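You operate a simulated robot arm through the tools that you are given. There is no shell and no other tool. Be economical: measure what you need, move in short steps, check, and stop when the job is done.

Carry out the task below with a simulated two-armed robot. There is one attempt and no reset: what you move stays moved.

TASK
Dip the green cake pop in the brown melting pot and stand it back on the grey tray.
Fine: cover the ball; let it drip off over the pot; then turn that pot OFF and shut its lid. Set down upright: what you pick out.

Only the result counts: the job must be done as asked and must still hold three seconds after the hand-in. Knocking over, shifting, dropping, spilling or breaking anything else fails it. A push-on lid holds only when it is set on centred and level and pressed home; a screw cap is set on level and turned clockwise until tight.

THE ROBOT
Two 7-joint arms with three-finger grippers on one trunk, on a base that drives. Base frame: it is fixed to the floor where the robot stands at the start and does not move with it; the origin is under the middle of the robot, x ahead of it, y to its left, z up. Readings come in m, degrees, newtons and seconds.
The left shoulder is at the start at [0.041, 0.154, 1.011], the right one opposite. With the tool pointing down near the work surface each hand reaches from about 0.1 to 0.6 m from the robot's upright axis, wherever it stands, measured 20 degrees to its own side. Places, roughly: dial of the brown melting pot [0.6, -0.6, 1]; dial of the pink melting pot [0.6, -0.4, 1]; lid of the brown melting pot [0.8, -0.6, 1.1]; paper on the grey tray [0.7, -0.1, 0.9]. Payload 2.69 kg a hand.
The tool frame of a hand sits at the grasp point between the pads (the TCP): z along the fingers, y along the line on which they close. The tips reach 0.029 m beyond it. Largest opening 0.12 m; the body of the gripper starts 0.078 m behind the TCP.
Orientation is told as [roll, pitch, yaw] about the base's x, y, z axes, in that order, counted from this pose: with the fingers straight down and closing along the base's y, the tool's x points along the base's -x, its y along +y and its z along -z.

THE INTERFACE
- The arms move only by the tool servo_tool. It takes "left_steps", "right_steps" or both (then of equal length, played together; a hand with none holds still); each is one flat list of numbers, 7 for each row, row after row: the shift along the tool's x, y, z in units of 20 mm (1.0 is 20 mm), then the turn, a rotation vector about the tool's x, y, z in units of 5 degrees (1.0 is 5 degrees), then the opening, from 0 (shut) to 1 (fully open). In form: [x, y, z, ax, ay, az, jaw, x, y, z, ax, ay, az, jaw, ...]. A call has 1 to 10 rows; each row shifts and turns the commanded pose from where the row before left it, along the tool's axes as they then stand. A call with a number of a shift or a turn outside -1 to 1 is refused whole. Each row takes 0.2 s and may step no farther than 0.05 m and 8.6 degrees from the row before; otherwise, or with a gripper value out of range, the whole call is refused. Where a pose cannot be reached the arm comes as near as it can. A force on the tool above 90 N (or 10 N above the force at the start of the call, whichever is more), or a blocked arm, ends the call early, and 0.2 s more pass. The fingers move at their own pace and stop on an object; they squeeze with about 35 N. The grip force told is the motor's: it shows also when the fingers shut on nothing. Time passes only in rows, and 0.2 s behind the last, so rows that do not move let the fingers close. The reply holds the time, the measured pose of the TCP, the force on the tool along the base axes, the opening and the grip force, in the units named above and with some noise, with the torque about the TCP (base axes, N m) and any sound that the robot's microphone picked up.
- Cameras (640 x 400 px; columns grow to the right, rows downward): "scene" is now at [0.1452, -0.0394, 1.1852]; the picture's right is [-0.42, -0.91, 0.00], its down [-0.31, 0.14, -0.94] and it looks along [0.85, -0.39, -0.34] (base axes); focal length 257 px, centre (320, 200). "left" rides on the left gripper at [0.063, 0, -0.104] in its tool frame; the picture's right is [0.00, 1.00, 0.00], its down [-0.83, 0.00, -0.56] and it looks along [-0.56, 0.00, 0.83] (tool axes); focal length 275 px, centre (320, 200). "right" rides on the right gripper at [0.063, 0, -0.104] in its tool frame; the picture's right is [0.00, 1.00, 0.00], its down [-0.83, 0.00, -0.56] and it looks along [-0.56, 0.00, 0.83] (tool axes); focal length 275 px, centre (320, 200). There is no depth. A picture from a camera that has moved, and an enlarged one, comes with that camera's place and axes in the base frame and with its lens.
- capture(camera): a new picture of that camera. No time passes.
- slide_trunk(by): slides the trunk up (or, below 0, down) by that many m; the arms and the scene camera ride with it, the base frame stays. It gives what a move gives, with no picture.
- drive_base(legs): drives the robot by 1 to 6 legs, each [ahead, left, turn to the left] in m, m and degrees, along the robot's own axes; the way and the turn of a leg run together, so that a leg with both is an arc; at most 1.5 m and 180 degrees a leg. The arms and the cameras ride along, it lands a little off, and it stops where it bumps. It gives what a move gives.
- turn_head(pan, tilt): turns the head with the scene camera to pan (to the left, within 80 degrees either way) and tilt (down, from -29 to 69), counted from straight ahead of the robot. It gives what a move gives.
- enlarge(camera, box): a new picture of the part [left, top, right, bottom] of that camera's present view, enlarged. No time passes.
- hand_in(): hands the job in; it is judged then, once.

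Work in short steps. Places have to be worked out from the pictures, the camera data and where the tool is seen: move nearer, look again, correct. Check each grasp and each placing, and mend what went wrong. You have 120 turns and 92 pictures in all, those below and enlarged ones among them. Open the grippers and draw the arms clear of the work before you hand the job in, unless the task says otherwise; then end with one line.

The tools are called after "Request:" as a command line: name --argument value ..., lists and objects as JSON in quotes. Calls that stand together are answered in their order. servo_tool: Moves the arms, as the interface text tells. Its arguments: {"type":"object","properties":{"left_steps":{"type":"array"},"right_steps":{"type":"array"}},"required":[]} The other tools are called the same way: slide_trunk (by) slides the trunk up or down; drive_base (legs) drives the base; turn_head (pan, tilt) turns the head that bears the scene camera; capture (camera) takes a picture; enlarge (camera, box) takes an enlarged picture of a part of a camera's view; hand_in () hands the job in.

At the start:

```text
time: 0.0
left_eef_pos: [0.3432, -0.0157, 1.0002]
left_ee_rot: [0.0, 0.0, 0.0]
left_ft_force: [1.1, 0.9, -0.4]
left_ft_torque: [-0.01, -0.01, 0.03]
left_finger_gap: 0.1201
left_grip_force: 0.1
right_eef_pos: [0.2856, -0.335, 0.9995]
right_ee_rot: [-0.1, 0.0, -0.1]
right_ft_force: [0.1, 1.0, -0.2]
right_ft_torque: [0.0, -0.01, 0.01]
right_finger_gap: 0.1203
right_grip_force: 0.1
trunk travel left (down, up): [-0.378, 0.059]
robot x, y, heading: [-0.0008, -0.0006, 0.1]
head pan, tilt: [-24.8, 20.0]
```

scene: 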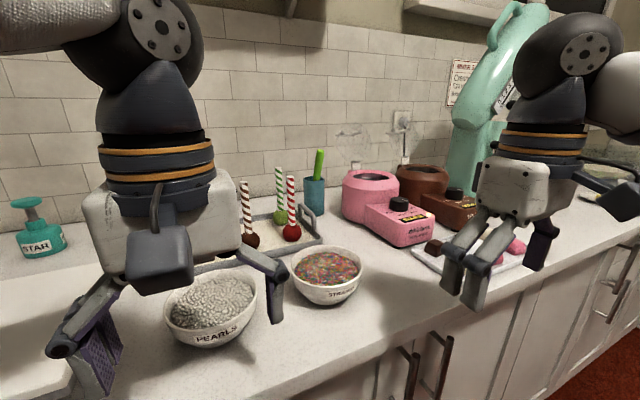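
right: 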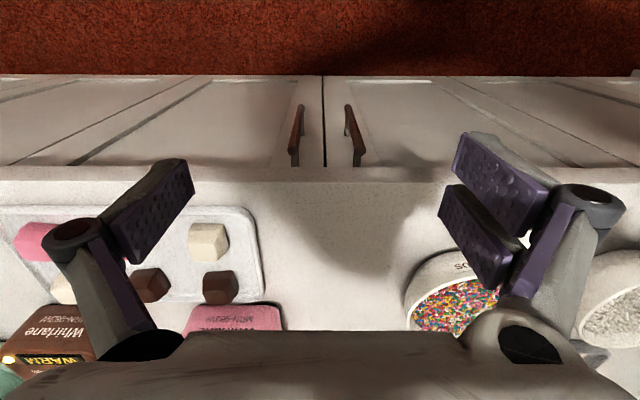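
left: 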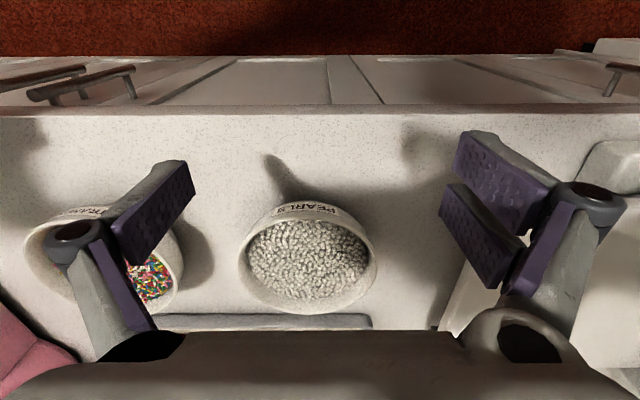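

The cake pops stand on a grey tray behind the bowls; I'll enlarge the tray and the pots before moving.

Request:
enlarge --camera "scene" --box '[220, 130, 380, 270]'

Request:
enlarge --camera "scene" --box '[330, 110, 560, 280]'

```text
2.86 times, centred on (300, 200) of scene
camera zoom: at [0.1452, -0.0394, 1.1852], right [-0.42, -0.91, 0.0], down [-0.31, 0.14, -0.94], along [0.85, -0.39, -0.34], focal length 734 px, centre (377, 200)
```

zoom: 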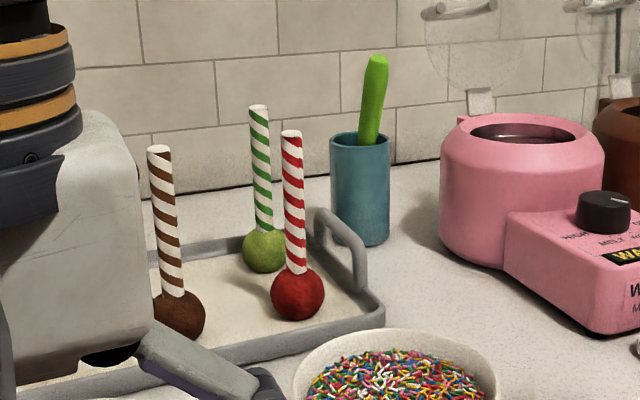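

```text
2.35 times, centred on (445, 195) of scene
camera zoom: at [0.1452, -0.0394, 1.1852], right [-0.42, -0.91, 0.0], down [-0.31, 0.14, -0.94], along [0.85, -0.39, -0.34], focal length 605 px, centre (26, 212)
```

zoom: 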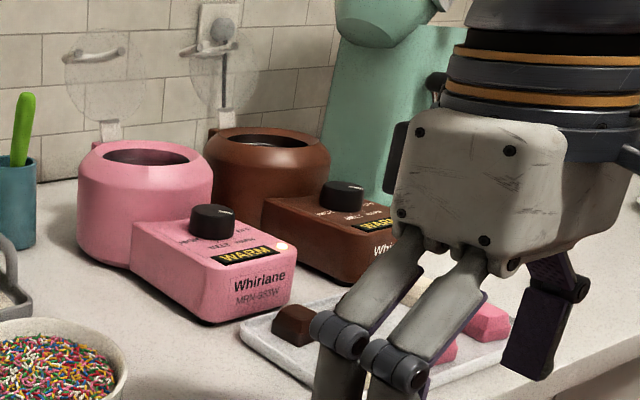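

The green pop is at about (0.70, -0.19), its stick top at z≈1.05, and the brown pot at about (0.68, -0.60). Both are out of reach, so I raise both hands first, so that driving is safe.

Request:
servo_tool --left_steps '[0, 0, -1, 0, 0, 0, 1, 0, 0, -1, 0, 0, 0, 1, 0, 0, -1, 0, 0, 0, 1, 0, 0, -1, 0, 0, 0, 1, 0, 0, -1, 0, 0, 0, 1, 0, 0, -1, 0, 0, 0, 1, 0, 0, -1, 0, 0, 0, 1]' --right_steps '[0, 0, -1, 0, 0, 0, 0.5, 0, 0, -1, 0, 0, 0, 0.5, 0, 0, -1, 0, 0, 0, 0.5, 0, 0, -1, 0, 0, 0, 0.5, 0, 0, -1, 0, 0, 0, 0.5, 0, 0, -1, 0, 0, 0, 0.5, 0, 0, -1, 0, 0, 0, 0.5]'

```text
time: 1.6
left_eef_pos: [0.3449, -0.0152, 1.1432]
left_ee_rot: [0.0, 0.1, 0.0]
left_ft_force: [-0.8, -0.3, -1.3]
left_ft_torque: [0.03, 0.01, 0.01]
left_finger_gap: 0.1198
left_grip_force: 0.0
right_eef_pos: [0.3285, -0.2857, 1.0785]
right_ee_rot: [-0.1, -0.1, 0.0]
right_ft_force: [-0.8, -0.1, -0.3]
right_ft_torque: [-0.03, -0.03, 0.03]
right_finger_gap: 0.06
right_grip_force: 0.0
right hand out of reach, approached as far as the arm can: row 1, 2, 3, 4, 5, 6, 7
trunk travel left (down, up): [-0.378, 0.059]
robot x, y, heading: [0.0008, 0.0027, -0.0]
head pan, tilt: [-24.8, 20.0]
```

The right hand came up only to 1.08 because it is close to the body. I drive ahead carefully to see how far the base can get.

Request:
drive_base --legs '[[0.12, 0, 0]]'

```text
time: 2.8
left_eef_pos: [0.4663, -0.0153, 1.1417]
left_ee_rot: [0.1, 0.0, 0.0]
left_ft_force: [0.6, -1.0, 0.5]
left_ft_torque: [-0.02, 0.04, -0.02]
left_finger_gap: 0.12
left_grip_force: 0.0
right_eef_pos: [0.4482, -0.2862, 1.0781]
right_ee_rot: [0.1, 0.1, -0.1]
right_ft_force: [0.9, -0.3, 0.5]
right_ft_torque: [0.07, 0.03, 0.01]
right_finger_gap: 0.0598
right_grip_force: 0.0
trunk travel left (down, up): [-0.378, 0.059]
robot x, y, heading: [0.1222, -0.0019, -0.1]
head pan, tilt: [-24.8, 20.0]
```

The base drove without a bump. I look again with the scene camera and the right hand's camera.

Request:
capture --camera "scene"

Request:
capture --camera "right"

```text
86 pictures are left
camera scene: at [0.2667, -0.0395, 1.1851], right [-0.42, -0.91, 0.0], down [-0.31, 0.14, -0.94], along [0.85, -0.39, -0.34], focal length 257 px, centre (320, 200)
```

scene: 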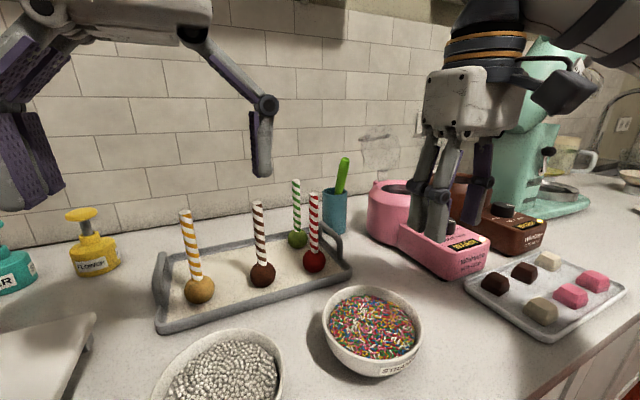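

```text
85 pictures are left
camera right: at [0.385, -0.2866, 1.1808], right [0.0, 1.0, 0.0], down [0.83, 0.0, 0.56], along [0.56, 0.0, -0.83], focal length 275 px, centre (320, 200)
```

right: 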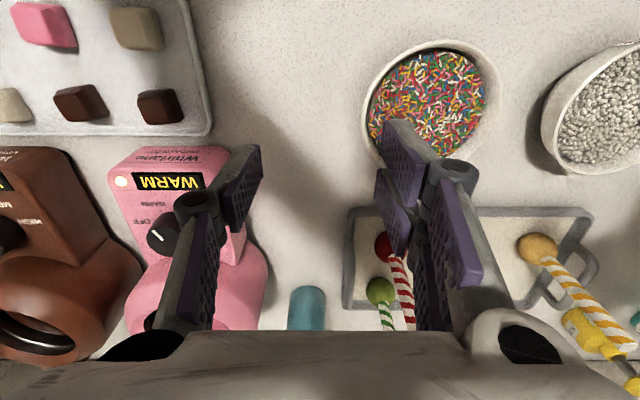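

Triangulated, the green ball is at about (0.72, -0.198, 0.922), its stick vertical with the top at z≈1.05, and the red pop is 0.09 nearer. I lift the trunk for clearance and drive a bit closer.

Request:
slide_trunk --by 0.055

Request:
drive_base --legs '[[0.06, 0, 0]]'

```text
time: 3.8
left_eef_pos: [0.4675, -0.0152, 1.1959]
left_ee_rot: [0.1, 0.1, -0.1]
left_ft_force: [1.2, 0.1, -0.2]
left_ft_torque: [0.03, 0.06, -0.01]
left_finger_gap: 0.1197
left_grip_force: 0.0
right_eef_pos: [0.4485, -0.2877, 1.1319]
right_ee_rot: [-0.1, 0.1, 0.0]
right_ft_force: [0.7, 0.1, -0.3]
right_ft_torque: [0.02, 0.06, 0.02]
right_finger_gap: 0.0601
right_grip_force: 0.1
trunk travel left (down, up): [-0.433, 0.004]
robot x, y, heading: [0.1201, 0.0033, -0.1]
head pan, tilt: [-24.8, 20.0]
```

```text
time: 4.8
left_eef_pos: [0.5262, -0.0148, 1.1967]
left_ee_rot: [0.0, 0.0, -0.1]
left_ft_force: [1.1, -0.8, -0.7]
left_ft_torque: [0.01, 0.06, 0.01]
left_finger_gap: 0.1203
left_grip_force: 0.0
right_eef_pos: [0.5078, -0.2871, 1.1332]
right_ee_rot: [0.0, 0.0, -0.1]
right_ft_force: [1.4, 0.5, 0.0]
right_ft_torque: [-0.02, 0.04, -0.01]
right_finger_gap: 0.0604
right_grip_force: 0.1
trunk travel left (down, up): [-0.433, 0.004]
robot x, y, heading: [0.1789, 0.0025, -0.1]
head pan, tilt: [-24.8, 20.0]
```

The right hand moves over the green stick while the left hand moves away to the left.

Request:
servo_tool --right_steps '[-1, 0.44, 0, 0, 0, 0, 0.5, -1, 0.44, 0, 0, 0, 0, 0.5, -1, 0.44, 0, 0, 0, 0, 0.5, -1, 0.44, 0, 0, 0, 0, 0.5, -1, 0.44, 0, 0, 0, 0, 0.5, -1, 0.44, 0, 0, 0, 0, 0.5, -1, 0.44, 0, 0, 0, 0, 0.5, -1, 0.44, 0, 0, 0, 0, 0.5]' --left_steps '[0, 1, 0, 0, 0, 0, 0.5, 0, 1, 0, 0, 0, 0, 0.5, 0, 1, 0, 0, 0, 0, 0.5, 0, 1, 0, 0, 0, 0, 0.5, 0, 1, 0, 0, 0, 0, 0.5, 0, 1, 0, 0, 0, 0, 0.5, 0, 1, 0, 0, 0, 0, 0.5, 0, 1, 0, 0, 0, 0, 0.5]'

Request:
capture --camera "right"

Request:
capture --camera "scene"

```text
time: 6.6
left_eef_pos: [0.5268, 0.1463, 1.1963]
left_ee_rot: [-0.1, 0.0, -0.2]
left_ft_force: [0.1, 0.5, 0.3]
left_ft_torque: [-0.01, -0.03, 0.0]
left_finger_gap: 0.0599
left_grip_force: 0.1
right_eef_pos: [0.67, -0.2145, 1.1314]
right_ee_rot: [0.0, 0.0, 0.0]
right_ft_force: [1.2, 0.5, 1.0]
right_ft_torque: [-0.01, -0.01, -0.03]
right_finger_gap: 0.06
right_grip_force: 0.2
trunk travel left (down, up): [-0.433, 0.004]
robot x, y, heading: [0.1813, 0.0008, -0.2]
head pan, tilt: [-24.8, 20.0]
```

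```text
84 pictures are left
camera right: at [0.6047, -0.2153, 1.2333], right [0.0, 1.0, 0.0], down [0.83, 0.0, 0.56], along [0.56, 0.0, -0.83], focal length 275 px, centre (320, 200)
```

right: 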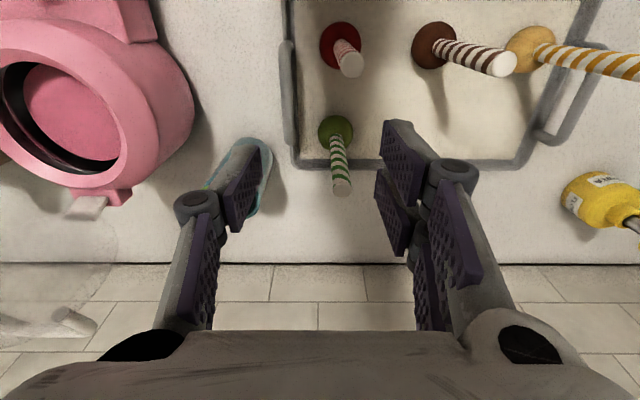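

```text
83 pictures are left
camera scene: at [0.2722, -0.0384, 1.248], right [-0.42, -0.91, 0.0], down [-0.31, 0.14, -0.94], along [0.85, -0.4, -0.34], focal length 257 px, centre (320, 200)
```

scene: 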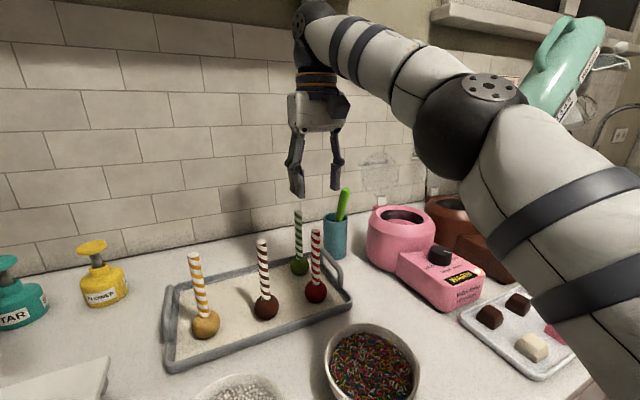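

Estimated again from the hand camera, the green stick is at (0.718, -0.197). I align above it with a narrower opening (the cup is on the right), then descend to TCP z≈1.03.

Request:
servo_tool --right_steps '[-0.8, 0.29, 0, 0, 0, 0, 0.4, -0.8, 0.29, 0, 0, 0, 0, 0.4, -0.8, 0.29, 0, 0, 0, 0, 0.4, 0, 0, 0.6, 0, 0, 0, 0.4, 0, 0, 0.6, 0, 0, 0, 0.4]'

Request:
capture --camera "right"

```text
time: 7.8
left_eef_pos: [0.5263, 0.1442, 1.1961]
left_ee_rot: [0.0, 0.1, -0.1]
left_ft_force: [0.0, 0.5, 0.2]
left_ft_torque: [0.0, 0.01, 0.0]
left_finger_gap: 0.0603
left_grip_force: 0.2
right_eef_pos: [0.6782, -0.194, 1.0976]
right_ee_rot: [0.0, -0.1, 0.0]
right_ft_force: [1.3, 0.6, -0.7]
right_ft_torque: [-0.02, 0.01, -0.01]
right_finger_gap: 0.048
right_grip_force: 0.0
right hand out of reach, approached as far as the arm can: row 1, 2, 3
trunk travel left (down, up): [-0.433, 0.004]
robot x, y, heading: [0.1812, 0.0013, -0.3]
head pan, tilt: [-24.8, 20.0]
```

```text
82 pictures are left
camera right: at [0.6142, -0.1938, 1.2005], right [0.0, 1.0, 0.0], down [0.83, 0.0, 0.56], along [0.56, 0.0, -0.83], focal length 275 px, centre (320, 200)
```

right: 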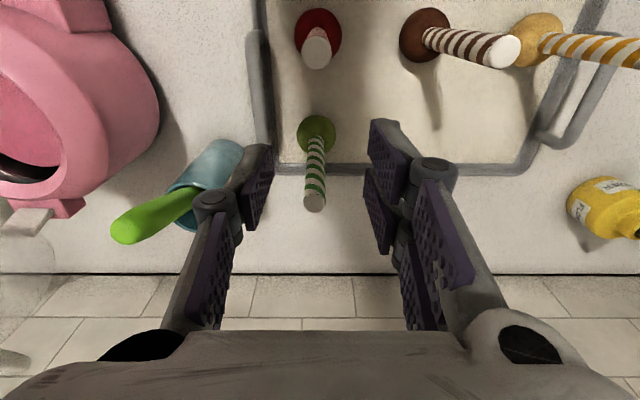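

The hand is at its reach limit at this height, so I drive the base 0.05 m ahead. The finger tips are above the stick tops.

Request:
drive_base --legs '[[0.04, 0, 0]]'

Request:
capture --camera "right"

```text
time: 8.7
left_eef_pos: [0.5522, 0.1454, 1.1958]
left_ee_rot: [-0.1, 0.0, -0.1]
left_ft_force: [0.5, 0.3, -0.3]
left_ft_torque: [-0.01, -0.02, 0.02]
left_finger_gap: 0.0597
left_grip_force: 0.1
right_eef_pos: [0.7035, -0.1945, 1.0965]
right_ee_rot: [0.0, 0.0, 0.0]
right_ft_force: [0.2, -0.3, -0.7]
right_ft_torque: [-0.01, -0.02, 0.0]
right_finger_gap: 0.0479
right_grip_force: 0.0
trunk travel left (down, up): [-0.433, 0.004]
robot x, y, heading: [0.2051, -0.0012, 0.1]
head pan, tilt: [-24.8, 20.0]
stopped in leg 1: the robot was blocked; the commanded pose is now the measured one
```

```text
81 pictures are left
camera right: at [0.6403, -0.194, 1.1998], right [0.0, 1.0, 0.0], down [0.83, 0.0, 0.56], along [0.56, 0.0, -0.83], focal length 275 px, centre (320, 200)
```

right: 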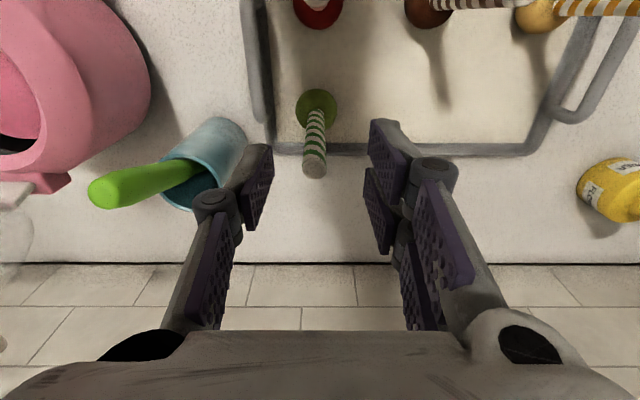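

The base limit is x≈0.205. Only 0.015 m forward remains; I align and descend to TCP z≈1.03.

Request:
servo_tool --right_steps '[-0.35, -0.1, 0.5, 0, 0, 0, 0.4, -0.35, -0.1, 0.5, 0, 0, 0, 0.4, 0, 0, 0.7, 0, 0, 0, 0.4, 0, 0, 0.7, 0, 0, 0, 0.4, 0, 0, 0.7, 0, 0, 0, 0.4, 0, 0, 0.2, 0, 0, 0, 0.4]'

Request:
capture --camera "right"

Request:
enlarge --camera "scene" --box '[220, 120, 420, 320]'

```text
time: 10.1
left_eef_pos: [0.5514, 0.146, 1.1968]
left_ee_rot: [0.0, 0.1, 0.0]
left_ft_force: [0.3, 0.3, -1.0]
left_ft_torque: [0.0, -0.02, 0.01]
left_finger_gap: 0.0603
left_grip_force: 0.1
right_eef_pos: [0.718, -0.198, 1.0301]
right_ee_rot: [0.1, -0.1, -0.1]
right_ft_force: [-0.8, -0.1, 0.6]
right_ft_torque: [-0.02, 0.01, -0.04]
right_finger_gap: 0.0482
right_grip_force: 0.0
trunk travel left (down, up): [-0.433, 0.004]
robot x, y, heading: [0.2083, -0.0029, -0.4]
head pan, tilt: [-24.8, 20.0]
```

```text
80 pictures are left
camera right: at [0.6541, -0.1982, 1.134], right [0.0, 1.0, 0.0], down [0.83, 0.0, 0.56], along [0.56, 0.0, -0.83], focal length 275 px, centre (320, 200)
```

right: 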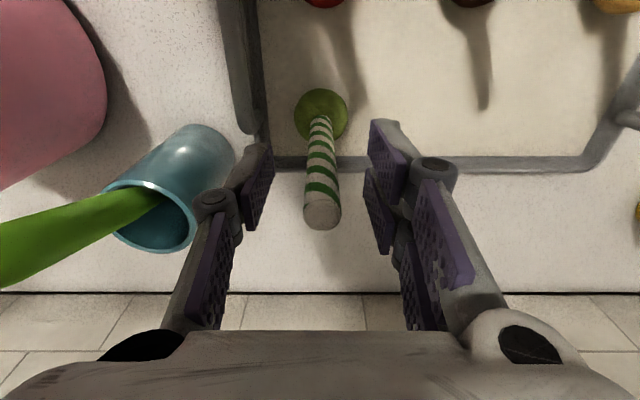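

```text
2.00 times, centred on (320, 220) of scene
camera zoom: at [0.2974, -0.0395, 1.2481], right [-0.42, -0.91, 0.0], down [-0.31, 0.14, -0.94], along [0.85, -0.4, -0.34], focal length 514 px, centre (320, 160)
```

zoom: 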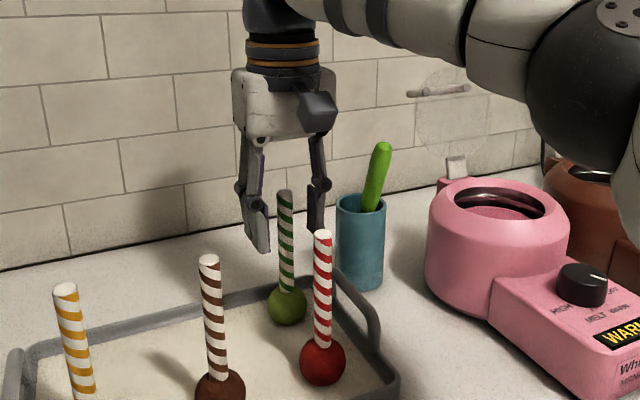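

The stick sits centred between the fingers, at the right x. I close on it.

Request:
servo_tool --right_steps '[0, 0, 0, 0, 0, 0, 0.2, 0, 0, 0, 0, 0, 0, 0.05, 0, 0, 0, 0, 0, 0, 0, 0, 0, 0, 0, 0, 0, 0]'

Request:
capture --camera "right"

```text
time: 11.1
left_eef_pos: [0.5526, 0.1459, 1.1968]
left_ee_rot: [0.0, 0.1, 0.0]
left_ft_force: [-0.4, 0.0, 0.6]
left_ft_torque: [0.0, -0.01, 0.01]
left_finger_gap: 0.06
left_grip_force: 0.1
right_eef_pos: [0.718, -0.1991, 1.0311]
right_ee_rot: [0.0, -0.1, 0.0]
right_ft_force: [-0.6, 0.1, 0.3]
right_ft_torque: [-0.01, -0.04, -0.02]
right_finger_gap: 0.0128
right_grip_force: 34.9
trunk travel left (down, up): [-0.433, 0.004]
robot x, y, heading: [0.2061, 0.0003, 0.1]
head pan, tilt: [-24.8, 20.0]
```

```text
78 pictures are left
camera right: at [0.6542, -0.1984, 1.1341], right [0.0, 1.0, 0.0], down [0.83, 0.0, 0.56], along [0.56, 0.0, -0.83], focal length 275 px, centre (320, 200)
```

right: 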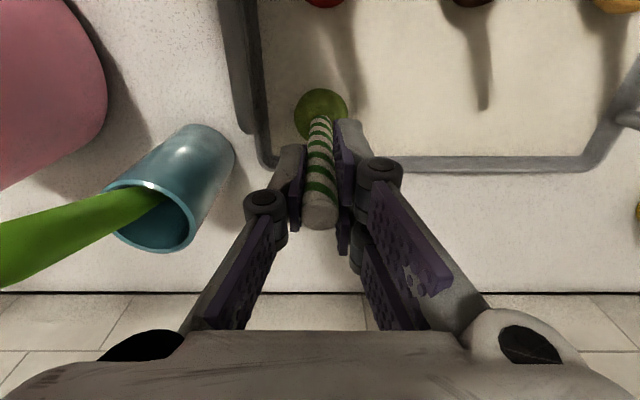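

Gripped (gap 12.8 mm, 35 N). I lift it straight up, then draw it back diagonally between the red pop and the cup.

Request:
servo_tool --right_steps '[0, 0, -0.5, 0, 0, 0, 0, 0, 0, -1, 0, 0, 0, 0, 0, 0, -1, 0, 0, 0, 0, 0, 0, -0.8, 0, 0, 0, 0, 0.5, -0.5, -0.4, 0, 0, 0, 0, 0.7, -0.7, -0.4, 0, 0, 0, 0, 0.7, -0.7, -0.4, 0, 0, 0, 0, 0.7, -0.7, -0.2, 0, 0, 0, 0]'

Request:
capture --camera "right"

Request:
capture --camera "scene"

```text
time: 12.9
left_eef_pos: [0.5521, 0.1447, 1.1966]
left_ee_rot: [0.1, 0.0, 0.0]
left_ft_force: [-1.1, -0.1, 0.0]
left_ft_torque: [0.01, 0.0, 0.06]
left_finger_gap: 0.0601
left_grip_force: 0.1
right_eef_pos: [0.6645, -0.2506, 1.1227]
right_ee_rot: [0.1, -0.1, -0.1]
right_ft_force: [-0.3, -1.1, -0.8]
right_ft_torque: [0.0, 0.01, 0.02]
right_finger_gap: 0.0129
right_grip_force: 35.1
trunk travel left (down, up): [-0.433, 0.004]
robot x, y, heading: [0.2086, -0.0, -0.1]
head pan, tilt: [-24.8, 20.0]
```

```text
77 pictures are left
camera right: at [0.6004, -0.2509, 1.2263], right [0.0, 1.0, 0.0], down [0.83, 0.0, 0.56], along [0.56, 0.0, -0.83], focal length 275 px, centre (320, 200)
```

right: 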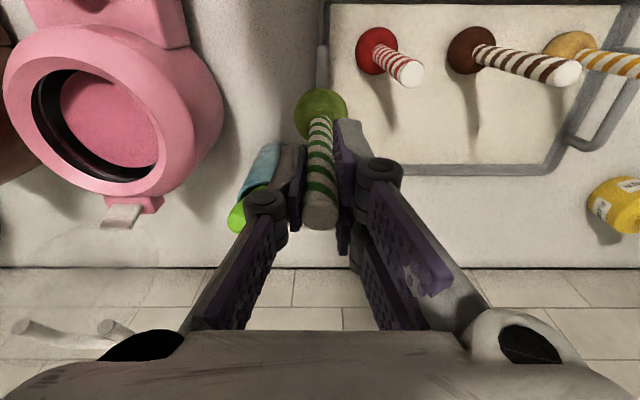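

```text
76 pictures are left
camera scene: at [0.297, -0.04, 1.2482], right [-0.42, -0.91, 0.0], down [-0.31, 0.14, -0.94], along [0.85, -0.4, -0.34], focal length 257 px, centre (320, 200)
```

scene: 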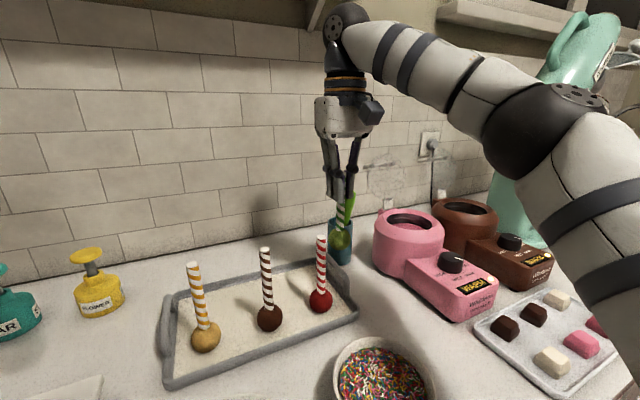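

The pop is held and clear. I look right with the head to see the brown pot and the teal mixer before driving that way.

Request:
turn_head --pan -55 --tilt 22

Request:
capture --camera "scene"

```text
time: 13.9
left_eef_pos: [0.5528, 0.1456, 1.1971]
left_ee_rot: [-0.1, 0.0, -0.1]
left_ft_force: [-0.5, 0.9, 0.4]
left_ft_torque: [-0.01, -0.01, -0.01]
left_finger_gap: 0.0601
left_grip_force: 0.0
right_eef_pos: [0.6648, -0.251, 1.1224]
right_ee_rot: [0.1, -0.1, -0.1]
right_ft_force: [0.5, 0.1, -0.7]
right_ft_torque: [0.02, -0.04, -0.02]
right_finger_gap: 0.0128
right_grip_force: 34.8
trunk travel left (down, up): [-0.433, 0.004]
robot x, y, heading: [0.2074, -0.001, 0.0]
head pan, tilt: [-55.0, 22.0]
```

```text
75 pictures are left
camera scene: at [0.2661, -0.0765, 1.2449], right [-0.82, -0.57, 0.0], down [-0.21, 0.31, -0.93], along [0.53, -0.76, -0.37], focal length 257 px, centre (320, 200)
```

scene: 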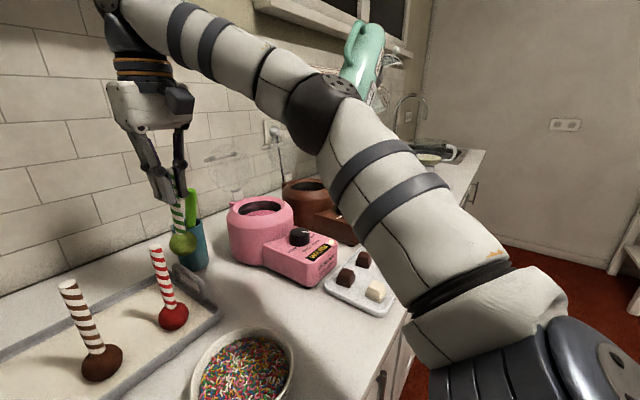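

The arm would be safest kept in this posture, so I back the base off 0.18 m and then look at moving right.

Request:
drive_base --legs '[[-0.18, 0, 0]]'

Request:
servo_tool --right_steps '[0, 0, -0.5, 0, 0, 0, 0, 0, 0, -0.5, 0, 0, 0, 0, 0, 0, -0.5, 0, 0, 0, 0, 0, 0, -0.5, 0, 0, 0, 0]'

Request:
capture --camera "scene"

```text
time: 15.4
left_eef_pos: [0.3734, 0.1452, 1.1965]
left_ee_rot: [-0.1, 0.0, -0.1]
left_ft_force: [-0.1, 0.2, -0.1]
left_ft_torque: [0.01, -0.01, 0.01]
left_finger_gap: 0.0599
left_grip_force: 0.1
right_eef_pos: [0.4865, -0.2509, 1.1228]
right_ee_rot: [0.1, -0.1, -0.3]
right_ft_force: [0.0, 0.3, -0.1]
right_ft_torque: [-0.01, -0.04, 0.01]
right_finger_gap: 0.0129
right_grip_force: 35.8
trunk travel left (down, up): [-0.433, 0.004]
robot x, y, heading: [0.0271, -0.0003, -0.1]
head pan, tilt: [-55.0, 22.0]
```

```text
time: 16.4
left_eef_pos: [0.3727, 0.1465, 1.1969]
left_ee_rot: [-0.1, 0.0, -0.1]
left_ft_force: [0.2, 0.1, -0.2]
left_ft_torque: [0.04, -0.03, 0.03]
left_finger_gap: 0.06
left_grip_force: 0.0
right_eef_pos: [0.4867, -0.25, 1.1642]
right_ee_rot: [0.0, 0.0, -0.1]
right_ft_force: [0.6, 0.7, 0.1]
right_ft_torque: [0.01, 0.06, 0.01]
right_finger_gap: 0.0126
right_grip_force: 35.2
trunk travel left (down, up): [-0.433, 0.004]
robot x, y, heading: [0.0283, -0.0011, -0.2]
head pan, tilt: [-55.0, 22.0]
```

```text
74 pictures are left
camera scene: at [0.0874, -0.076, 1.245], right [-0.82, -0.57, 0.0], down [-0.21, 0.31, -0.93], along [0.53, -0.76, -0.37], focal length 257 px, centre (320, 200)
```

scene: 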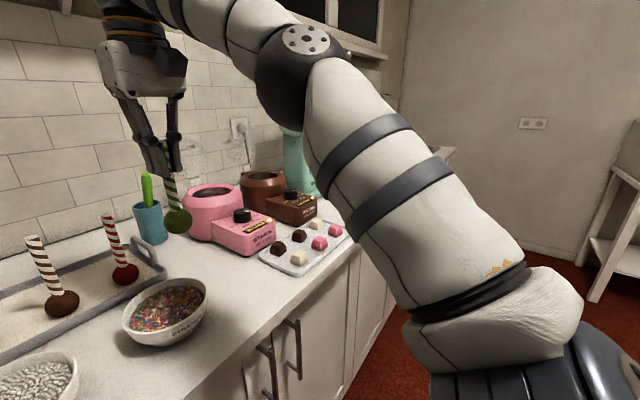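

The hand is now at z 1.164, the ball bottom at about 1.036. I drive right 0.36 m at this setback.

Request:
drive_base --legs '[[0, -0.36, 0]]'

Request:
capture --camera "scene"

Request:
capture --camera "right"

```text
time: 19.7
left_eef_pos: [0.3736, -0.211, 1.1959]
left_ee_rot: [0.0, 0.0, -0.2]
left_ft_force: [0.7, 0.1, 0.2]
left_ft_torque: [0.0, 0.0, -0.02]
left_finger_gap: 0.0601
left_grip_force: 0.2
right_eef_pos: [0.4869, -0.6078, 1.1645]
right_ee_rot: [0.1, 0.0, -0.2]
right_ft_force: [-0.5, 0.6, -0.1]
right_ft_torque: [0.03, 0.0, -0.02]
right_finger_gap: 0.0124
right_grip_force: 35.3
trunk travel left (down, up): [-0.433, 0.004]
robot x, y, heading: [0.0293, -0.3507, 0.3]
head pan, tilt: [-55.0, 22.0]
```

```text
73 pictures are left
camera scene: at [0.0868, -0.4335, 1.2449], right [-0.82, -0.57, 0.0], down [-0.21, 0.31, -0.93], along [0.53, -0.76, -0.37], focal length 257 px, centre (320, 200)
```

scene: 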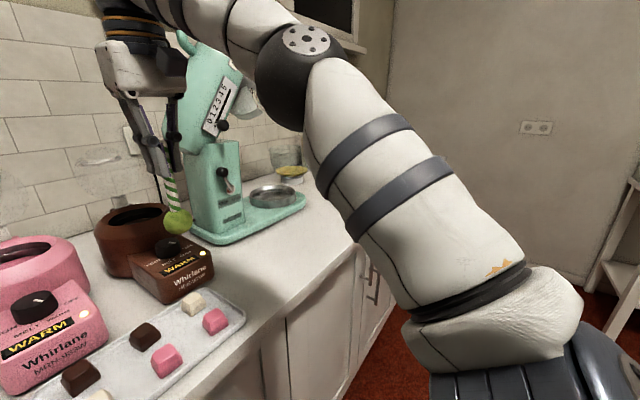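

```text
72 pictures are left
camera right: at [0.4222, -0.608, 1.2671], right [0.0, 1.0, 0.0], down [0.83, 0.0, 0.56], along [0.56, 0.0, -0.83], focal length 275 px, centre (320, 200)
```

right: 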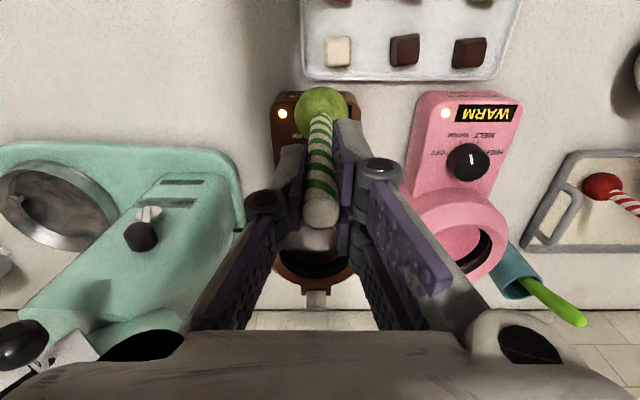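

The brown pot is centred near y≈-0.612, with the mixer on its right side from y≈-0.73. I drive ahead part way and check the clearances.

Request:
drive_base --legs '[[0.1, 0.03, 0]]'

Request:
turn_head --pan -35 --tilt 12

Request:
capture --camera "scene"

Request:
capture --camera "right"

```text
time: 20.9
left_eef_pos: [0.4734, -0.1822, 1.1968]
left_ee_rot: [0.0, 0.0, 0.0]
left_ft_force: [-0.8, -0.6, 0.2]
left_ft_torque: [0.01, 0.03, -0.02]
left_finger_gap: 0.06
left_grip_force: 0.0
right_eef_pos: [0.5861, -0.5773, 1.1637]
right_ee_rot: [0.1, -0.1, -0.2]
right_ft_force: [0.5, 0.7, -1.1]
right_ft_torque: [0.01, 0.04, 0.01]
right_finger_gap: 0.0117
right_grip_force: 35.0
trunk travel left (down, up): [-0.433, 0.004]
robot x, y, heading: [0.1216, -0.3283, -0.1]
head pan, tilt: [-55.0, 22.0]
```

```text
time: 21.7
left_eef_pos: [0.4734, -0.1815, 1.1969]
left_ee_rot: [0.0, -0.1, -0.1]
left_ft_force: [-0.9, -0.4, -0.9]
left_ft_torque: [-0.01, 0.0, -0.02]
left_finger_gap: 0.0598
left_grip_force: 0.0
right_eef_pos: [0.5853, -0.5787, 1.1639]
right_ee_rot: [0.1, -0.1, -0.2]
right_ft_force: [0.6, -0.2, -0.7]
right_ft_torque: [0.02, -0.04, -0.02]
right_finger_gap: 0.0122
right_grip_force: 35.0
trunk travel left (down, up): [-0.433, 0.004]
robot x, y, heading: [0.1293, -0.3284, -0.0]
head pan, tilt: [-35.0, 12.0]
```

```text
71 pictures are left
camera scene: at [0.2101, -0.3812, 1.2612], right [-0.58, -0.82, 0.0], down [-0.17, 0.12, -0.98], along [0.8, -0.56, -0.21], focal length 257 px, centre (320, 200)
```

scene: 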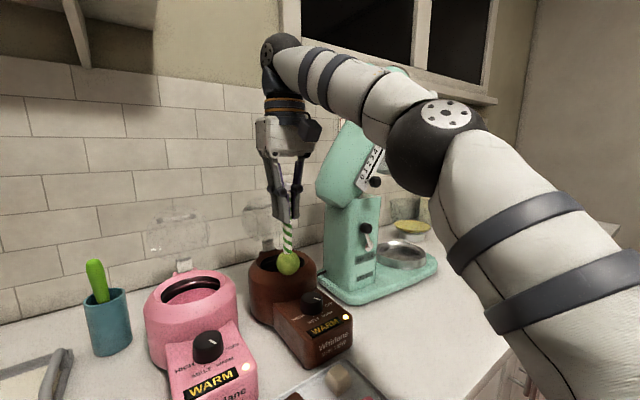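

```text
70 pictures are left
camera right: at [0.5225, -0.5779, 1.2672], right [0.0, 1.0, 0.0], down [0.83, 0.0, 0.56], along [0.56, 0.0, -0.83], focal length 275 px, centre (320, 200)
```

right: 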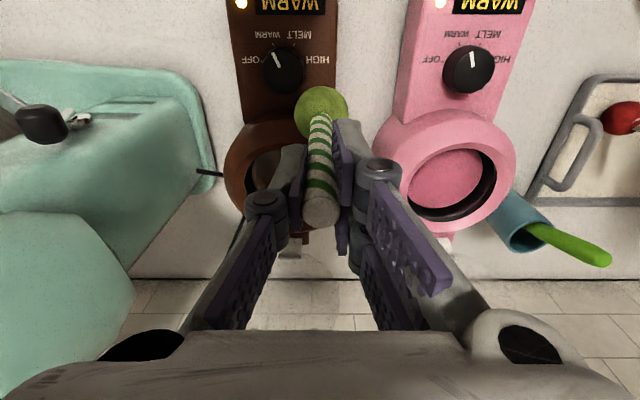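

The way is clear: the brown pot's opening is at about (0.68, -0.615), and its knob at (0.56, -0.616) points toward WARM. I drive ahead 0.07 m more.

Request:
drive_base --legs '[[0.065, 0, 0]]'

Request:
servo_tool --right_steps '[-0.4, -0.6, 0, 0, 0, 0, 0, -0.4, -0.7, 0, 0, 0, 0, 0, -0.4, -0.6, 0, 0, 0, 0, 0]'

Request:
capture --camera "scene"

Request:
capture --camera "right"

```text
time: 22.7
left_eef_pos: [0.5375, -0.1807, 1.1965]
left_ee_rot: [0.0, 0.1, 0.1]
left_ft_force: [0.1, 0.4, -0.7]
left_ft_torque: [0.0, -0.01, 0.0]
left_finger_gap: 0.0599
left_grip_force: 0.0
right_eef_pos: [0.6518, -0.5756, 1.1634]
right_ee_rot: [0.1, 0.0, -0.1]
right_ft_force: [0.3, -0.1, -1.0]
right_ft_torque: [0.02, 0.07, -0.01]
right_finger_gap: 0.0118
right_grip_force: 35.0
trunk travel left (down, up): [-0.433, 0.004]
robot x, y, heading: [0.1889, -0.3291, 0.1]
head pan, tilt: [-35.0, 12.0]
```

```text
time: 23.5
left_eef_pos: [0.5367, -0.1818, 1.1947]
left_ee_rot: [0.0, 0.1, 0.1]
left_ft_force: [0.7, -0.1, -0.2]
left_ft_torque: [0.02, 0.02, 0.0]
left_finger_gap: 0.0598
left_grip_force: 0.1
right_eef_pos: [0.6615, -0.6117, 1.1521]
right_ee_rot: [-0.1, -0.2, 0.1]
right_ft_force: [-0.3, 0.5, -1.2]
right_ft_torque: [-0.01, -0.03, -0.01]
right_finger_gap: 0.0118
right_grip_force: 34.9
right hand out of reach, approached as far as the arm can: row 2, 3
trunk travel left (down, up): [-0.433, 0.004]
robot x, y, heading: [0.1945, -0.3311, -0.1]
head pan, tilt: [-35.0, 12.0]
```

```text
69 pictures are left
camera scene: at [0.2751, -0.3811, 1.2612], right [-0.57, -0.82, 0.0], down [-0.17, 0.12, -0.98], along [0.8, -0.56, -0.21], focal length 257 px, centre (320, 200)
```

scene: 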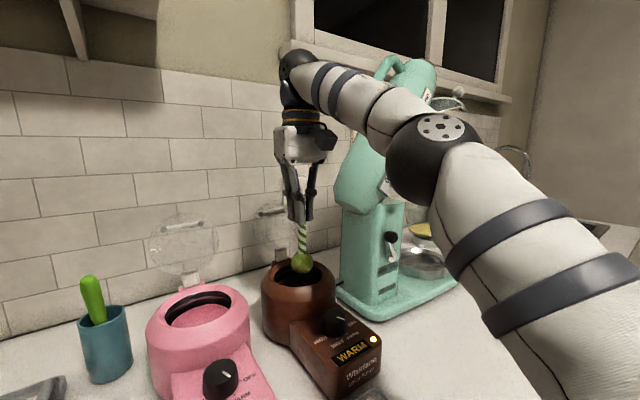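

```text
68 pictures are left
camera right: at [0.5971, -0.6113, 1.2554], right [0.0, 1.0, 0.0], down [0.83, 0.0, 0.56], along [0.56, 0.0, -0.83], focal length 275 px, centre (320, 200)
```

right: 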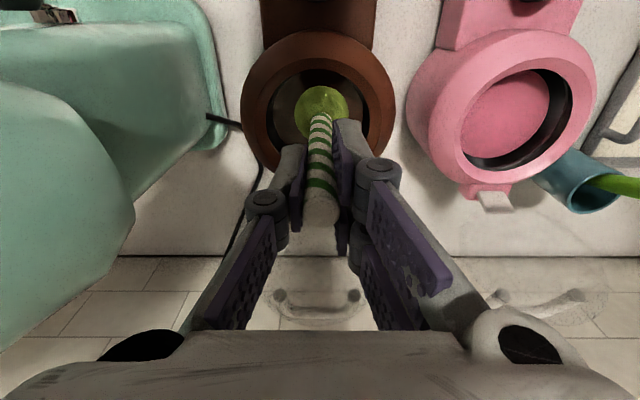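

I need the opening's centre more precisely, so I enlarge the brown pot in the scene view.

Request:
enlarge --camera "scene" --box '[220, 190, 400, 390]'

Request:
enlarge --camera "right" --box '[220, 0, 420, 200]'

```text
2.00 times, centred on (310, 290) of scene
camera zoom: at [0.2751, -0.3811, 1.2612], right [-0.57, -0.82, 0.0], down [-0.17, 0.12, -0.98], along [0.8, -0.56, -0.21], focal length 514 px, centre (340, 20)
```

zoom: 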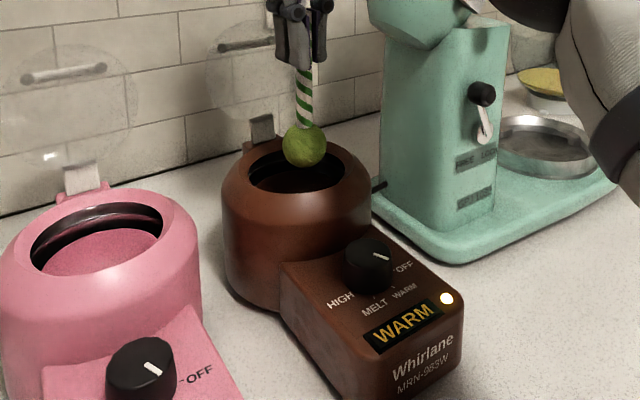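

```text
2.00 times, centred on (320, 100) of right
camera zoom: at [0.5971, -0.6113, 1.2554], right [0.0, 1.0, 0.0], down [0.83, 0.0, 0.56], along [0.56, 0.0, -0.83], focal length 551 px, centre (320, 400)
```

zoom: 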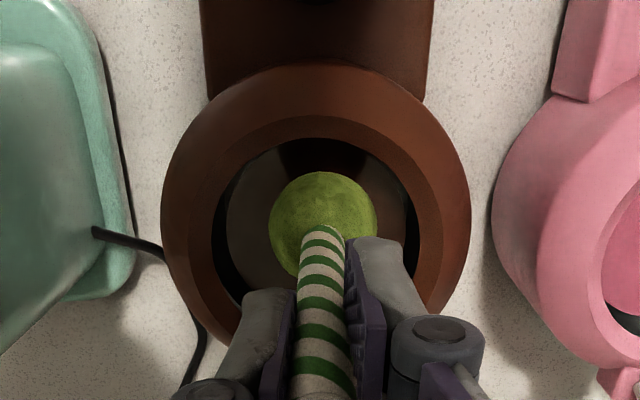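

Triangulated, the opening's centre is (0.673, -0.612), the rim z≈1.013 and its bore about 95 mm. I descend part way while moving 11 mm ahead.

Request:
servo_tool --right_steps '[0, 0, 0.7, 0, 0, 0, 0, -0.3, 0, 0.7, 0, 0, 0, 0, -0.27, 0, 0.7, 0, 0, 0, 0, 0, 0, 0.6, 0, 0, 0, 0]'

Request:
enlarge --camera "scene" --box '[220, 190, 400, 390]'

Request:
enlarge --camera "right" --box '[220, 0, 420, 200]'

```text
time: 24.5
left_eef_pos: [0.5369, -0.1815, 1.1967]
left_ee_rot: [0.1, 0.0, 0.1]
left_ft_force: [-0.4, 0.3, 0.1]
left_ft_torque: [0.02, 0.0, -0.02]
left_finger_gap: 0.0599
left_grip_force: 0.1
right_eef_pos: [0.6722, -0.6133, 1.098]
right_ee_rot: [0.0, 0.0, 0.0]
right_ft_force: [-0.6, 1.2, -0.2]
right_ft_torque: [-0.03, 0.01, -0.02]
right_finger_gap: 0.012
right_grip_force: 34.7
trunk travel left (down, up): [-0.433, 0.004]
robot x, y, heading: [0.1918, -0.3288, -0.1]
head pan, tilt: [-35.0, 12.0]
```

```text
2.00 times, centred on (310, 290) of scene
camera zoom: at [0.2751, -0.3812, 1.2612], right [-0.57, -0.82, 0.0], down [-0.17, 0.12, -0.98], along [0.8, -0.56, -0.21], focal length 514 px, centre (340, 20)
```

zoom: 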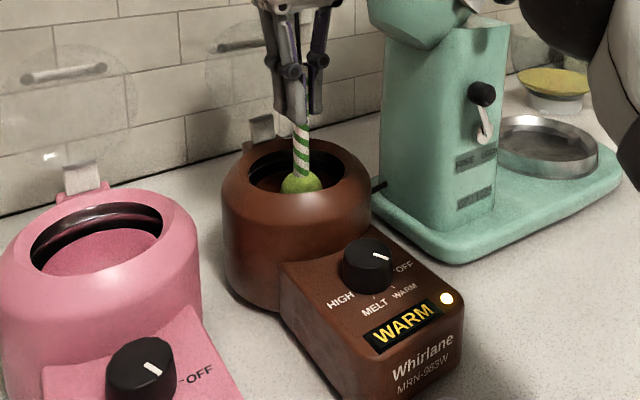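

```text
2.00 times, centred on (320, 100) of right
camera zoom: at [0.6079, -0.6134, 1.2011], right [0.0, 1.0, 0.0], down [0.83, 0.0, 0.56], along [0.56, 0.0, -0.83], focal length 551 px, centre (320, 400)
```

zoom: 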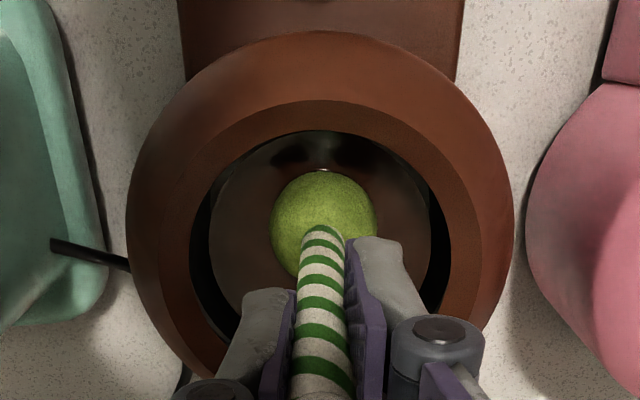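

The ball is centred just above the chocolate. I descend 45 mm slowly and watch the force.

Request:
servo_tool --right_steps '[0, 0, 0.5, 0, 0, 0, 0, 0, 0, 0.5, 0, 0, 0, 0, 0, 0, 0.5, 0, 0, 0, 0, 0, 0, 0.4, 0, 0, 0, 0, 0, 0, 0.35, 0, 0, 0, 0]'

Request:
enlarge --camera "scene" --box '[240, 210, 360, 320]'

Request:
enlarge --camera "right" --box '[220, 0, 420, 200]'

```text
time: 25.7
left_eef_pos: [0.5347, -0.1795, 1.2001]
left_ee_rot: [-0.2, -0.4, 0.1]
left_ft_force: [0.0, 0.6, 0.2]
left_ft_torque: [-0.03, 0.03, 0.0]
left_finger_gap: 0.0598
left_grip_force: 0.1
right_eef_pos: [0.6705, -0.6107, 1.06]
right_ee_rot: [0.0, -0.8, 0.0]
right_ft_force: [-0.7, -3.3, 31.7]
right_ft_torque: [-0.42, 0.12, 0.05]
right_finger_gap: 0.0115
right_grip_force: 35.0
trunk travel left (down, up): [-0.433, 0.004]
robot x, y, heading: [0.1924, -0.3261, 0.1]
head pan, tilt: [-35.0, 12.0]
```

```text
3.64 times, centred on (300, 265) of scene
camera zoom: at [0.2719, -0.3805, 1.2622], right [-0.57, -0.82, 0.0], down [-0.17, 0.12, -0.98], along [0.8, -0.56, -0.21], focal length 935 px, centre (393, -36)
```

zoom: 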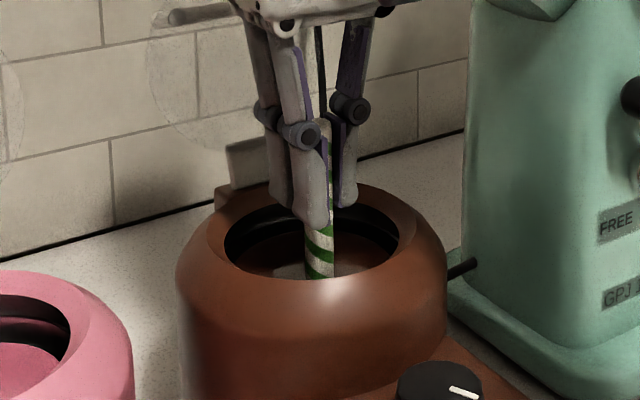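

```text
2.00 times, centred on (320, 100) of right
camera zoom: at [0.6043, -0.6109, 1.1627], right [0.0, 1.0, 0.0], down [0.82, 0.0, 0.57], along [0.57, 0.0, -0.82], focal length 551 px, centre (320, 400)
```

zoom: 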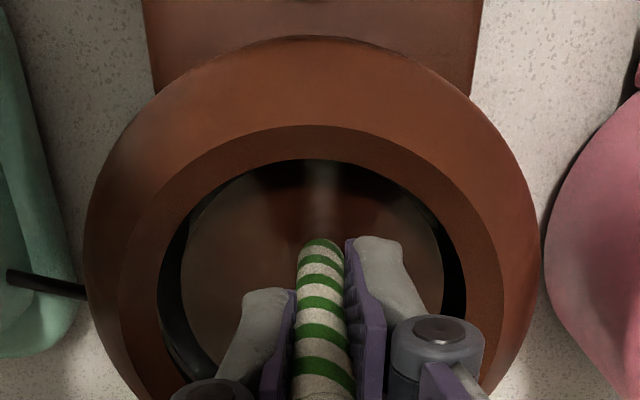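

The ball is fully under and touches the bottom (32 N). I ease off 6 mm, dwell, then raise it just clear of the chocolate to drip over the pot.

Request:
servo_tool --right_steps '[0, 0, -0.6, 0, 0, 0, 0, 0, 0, 0, 0, 0, 0, 0, 0, 0, 0, 0, 0, 0, 0, 0, 0, -0.5, 0, 0, 0, 0, 0, 0, -0.5, 0, 0, 0, 0, 0, 0, -0.5, 0, 0, 0, 0, 0, 0, -0.5, 0, 0, 0, 0, 0, 0, -0.5, 0, 0, 0, 0, 0, 0, 0, 0, 0, 0, 0, 0, 0, 0, 0, 0, 0, 0]'

Request:
enlarge --camera "scene" --box '[240, 200, 360, 310]'

Request:
enlarge --camera "right" --box '[220, 0, 420, 200]'

```text
time: 27.9
left_eef_pos: [0.5376, -0.1806, 1.1973]
left_ee_rot: [0.0, 0.0, 0.2]
left_ft_force: [-0.4, 0.2, -0.5]
left_ft_torque: [0.03, 0.01, -0.01]
left_finger_gap: 0.0599
left_grip_force: 0.0
right_eef_pos: [0.6736, -0.61, 1.118]
right_ee_rot: [0.0, -0.1, 0.0]
right_ft_force: [-0.4, -0.6, -1.3]
right_ft_torque: [0.03, 0.03, -0.03]
right_finger_gap: 0.012
right_grip_force: 35.0
trunk travel left (down, up): [-0.433, 0.004]
robot x, y, heading: [0.1878, -0.3337, -0.1]
head pan, tilt: [-35.0, 12.0]
```

```text
3.64 times, centred on (300, 255) of scene
camera zoom: at [0.2752, -0.3809, 1.2612], right [-0.57, -0.82, 0.0], down [-0.17, 0.12, -0.98], along [0.8, -0.56, -0.21], focal length 935 px, centre (393, 0)
```

zoom: 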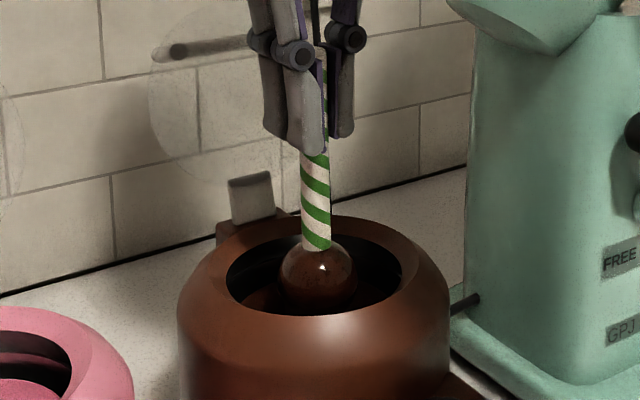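

```text
2.00 times, centred on (320, 100) of right
camera zoom: at [0.6105, -0.6104, 1.2198], right [0.0, 1.0, 0.0], down [0.83, 0.0, 0.56], along [0.56, 0.0, -0.83], focal length 551 px, centre (320, 400)
```

zoom: 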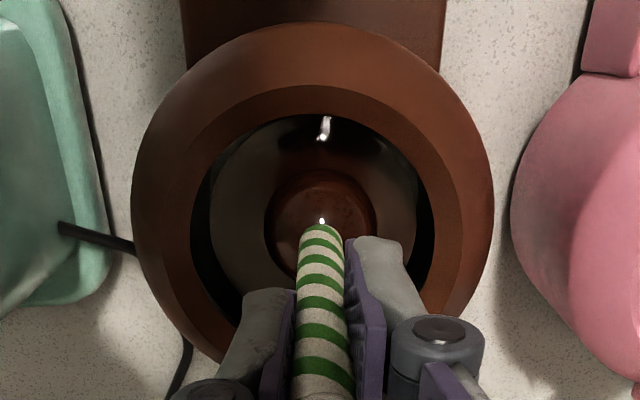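

The ball is fully coated with no green left. I hold still over the pot to let it drip for some seconds.

Request:
servo_tool --right_steps '[0, 0, 0, 0, 0, 0, 0, 0, 0, 0, 0, 0, 0, 0, 0, 0, 0, 0, 0, 0, 0, 0, 0, 0, 0, 0, 0, 0, 0, 0, 0, 0, 0, 0, 0, 0, 0, 0, 0, 0, 0, 0, 0, 0, 0, 0, 0, 0, 0, 0, 0, 0, 0, 0, 0, 0, 0, 0, 0, 0, 0, 0, 0, 0, 0, 0, 0, 0, 0, 0]'

Request:
enlarge --camera "scene" --box '[240, 200, 360, 310]'

Request:
servo_tool --right_steps '[0, 0, 0, 0, 0, 0, 0, 0, 0, 0, 0, 0, 0, 0, 0, 0, 0, 0, 0, 0, 0, 0, 0, 0, 0, 0, 0, 0, 0, 0, 0, 0, 0, 0, 0, 0, 0, 0, 0, 0, 0, 0, 0, 0, 0, 0, 0, 0, 0, 0, 0, 0, 0, 0, 0, 0, 0, 0, 0, 0, 0, 0, 0, 0, 0, 0, 0, 0, 0, 0]'

Request:
servo_tool --right_steps '[0, 0, 0, 0, 0, 0, 0, 0, 0, 0, 0, 0, 0, 0, 0, 0, 0, 0, 0, 0, 0, 0, 0, 0, 0, 0, 0, 0, 0, 0, 0, 0, 0, 0, 0, 0, 0, 0, 0, 0, 0, 0, 0, 0, 0, 0, 0, 0, 0, 0, 0, 0, 0, 0, 0, 0, 0, 0, 0, 0, 0, 0, 0, 0, 0, 0, 0, 0, 0, 0]'

Request:
enlarge --camera "scene" --box '[240, 200, 360, 310]'

```text
time: 30.1
left_eef_pos: [0.5375, -0.1803, 1.1956]
left_ee_rot: [0.0, 0.0, 0.1]
left_ft_force: [0.3, -0.6, -0.5]
left_ft_torque: [0.0, 0.0, 0.02]
left_finger_gap: 0.0599
left_grip_force: 0.0
right_eef_pos: [0.6734, -0.6108, 1.1166]
right_ee_rot: [0.0, -0.1, 0.0]
right_ft_force: [1.2, -0.7, 0.4]
right_ft_torque: [0.01, 0.0, -0.01]
right_finger_gap: 0.0119
right_grip_force: 34.9
trunk travel left (down, up): [-0.433, 0.004]
robot x, y, heading: [0.1922, -0.3276, -0.1]
head pan, tilt: [-35.0, 12.0]
```

```text
3.64 times, centred on (300, 255) of scene
camera zoom: at [0.2752, -0.381, 1.2612], right [-0.57, -0.82, 0.0], down [-0.17, 0.12, -0.98], along [0.8, -0.56, -0.21], focal length 935 px, centre (393, 0)
```

zoom: 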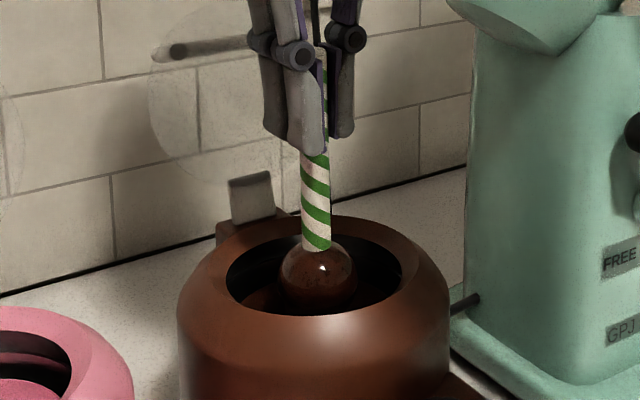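

```text
time: 32.3
left_eef_pos: [0.5368, -0.1803, 1.1961]
left_ee_rot: [0.0, -0.1, 0.1]
left_ft_force: [0.6, -0.1, 0.7]
left_ft_torque: [0.02, 0.02, 0.01]
left_finger_gap: 0.0601
left_grip_force: 0.1
right_eef_pos: [0.6751, -0.6116, 1.1166]
right_ee_rot: [0.0, 0.0, 0.0]
right_ft_force: [0.6, 0.1, -0.9]
right_ft_torque: [0.02, -0.01, 0.02]
right_finger_gap: 0.012
right_grip_force: 35.1
trunk travel left (down, up): [-0.433, 0.004]
robot x, y, heading: [0.1895, -0.324, 0.1]
head pan, tilt: [-35.0, 12.0]
```

```text
time: 34.5
left_eef_pos: [0.538, -0.1805, 1.1967]
left_ee_rot: [0.0, 0.1, 0.1]
left_ft_force: [-0.6, -0.4, 1.2]
left_ft_torque: [0.01, -0.01, -0.01]
left_finger_gap: 0.0601
left_grip_force: 0.2
right_eef_pos: [0.6743, -0.6094, 1.1173]
right_ee_rot: [0.0, -0.1, 0.0]
right_ft_force: [-0.6, -0.2, -0.9]
right_ft_torque: [-0.01, -0.01, 0.02]
right_finger_gap: 0.0118
right_grip_force: 35.0
trunk travel left (down, up): [-0.433, 0.004]
robot x, y, heading: [0.1908, -0.3278, -0.2]
head pan, tilt: [-35.0, 12.0]
```

```text
3.64 times, centred on (300, 255) of scene
camera zoom: at [0.2752, -0.381, 1.2612], right [-0.57, -0.82, 0.0], down [-0.17, 0.12, -0.98], along [0.8, -0.56, -0.21], focal length 935 px, centre (393, 0)
```

zoom: 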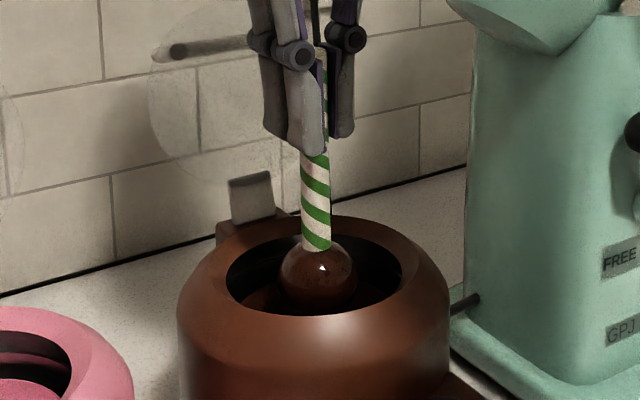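

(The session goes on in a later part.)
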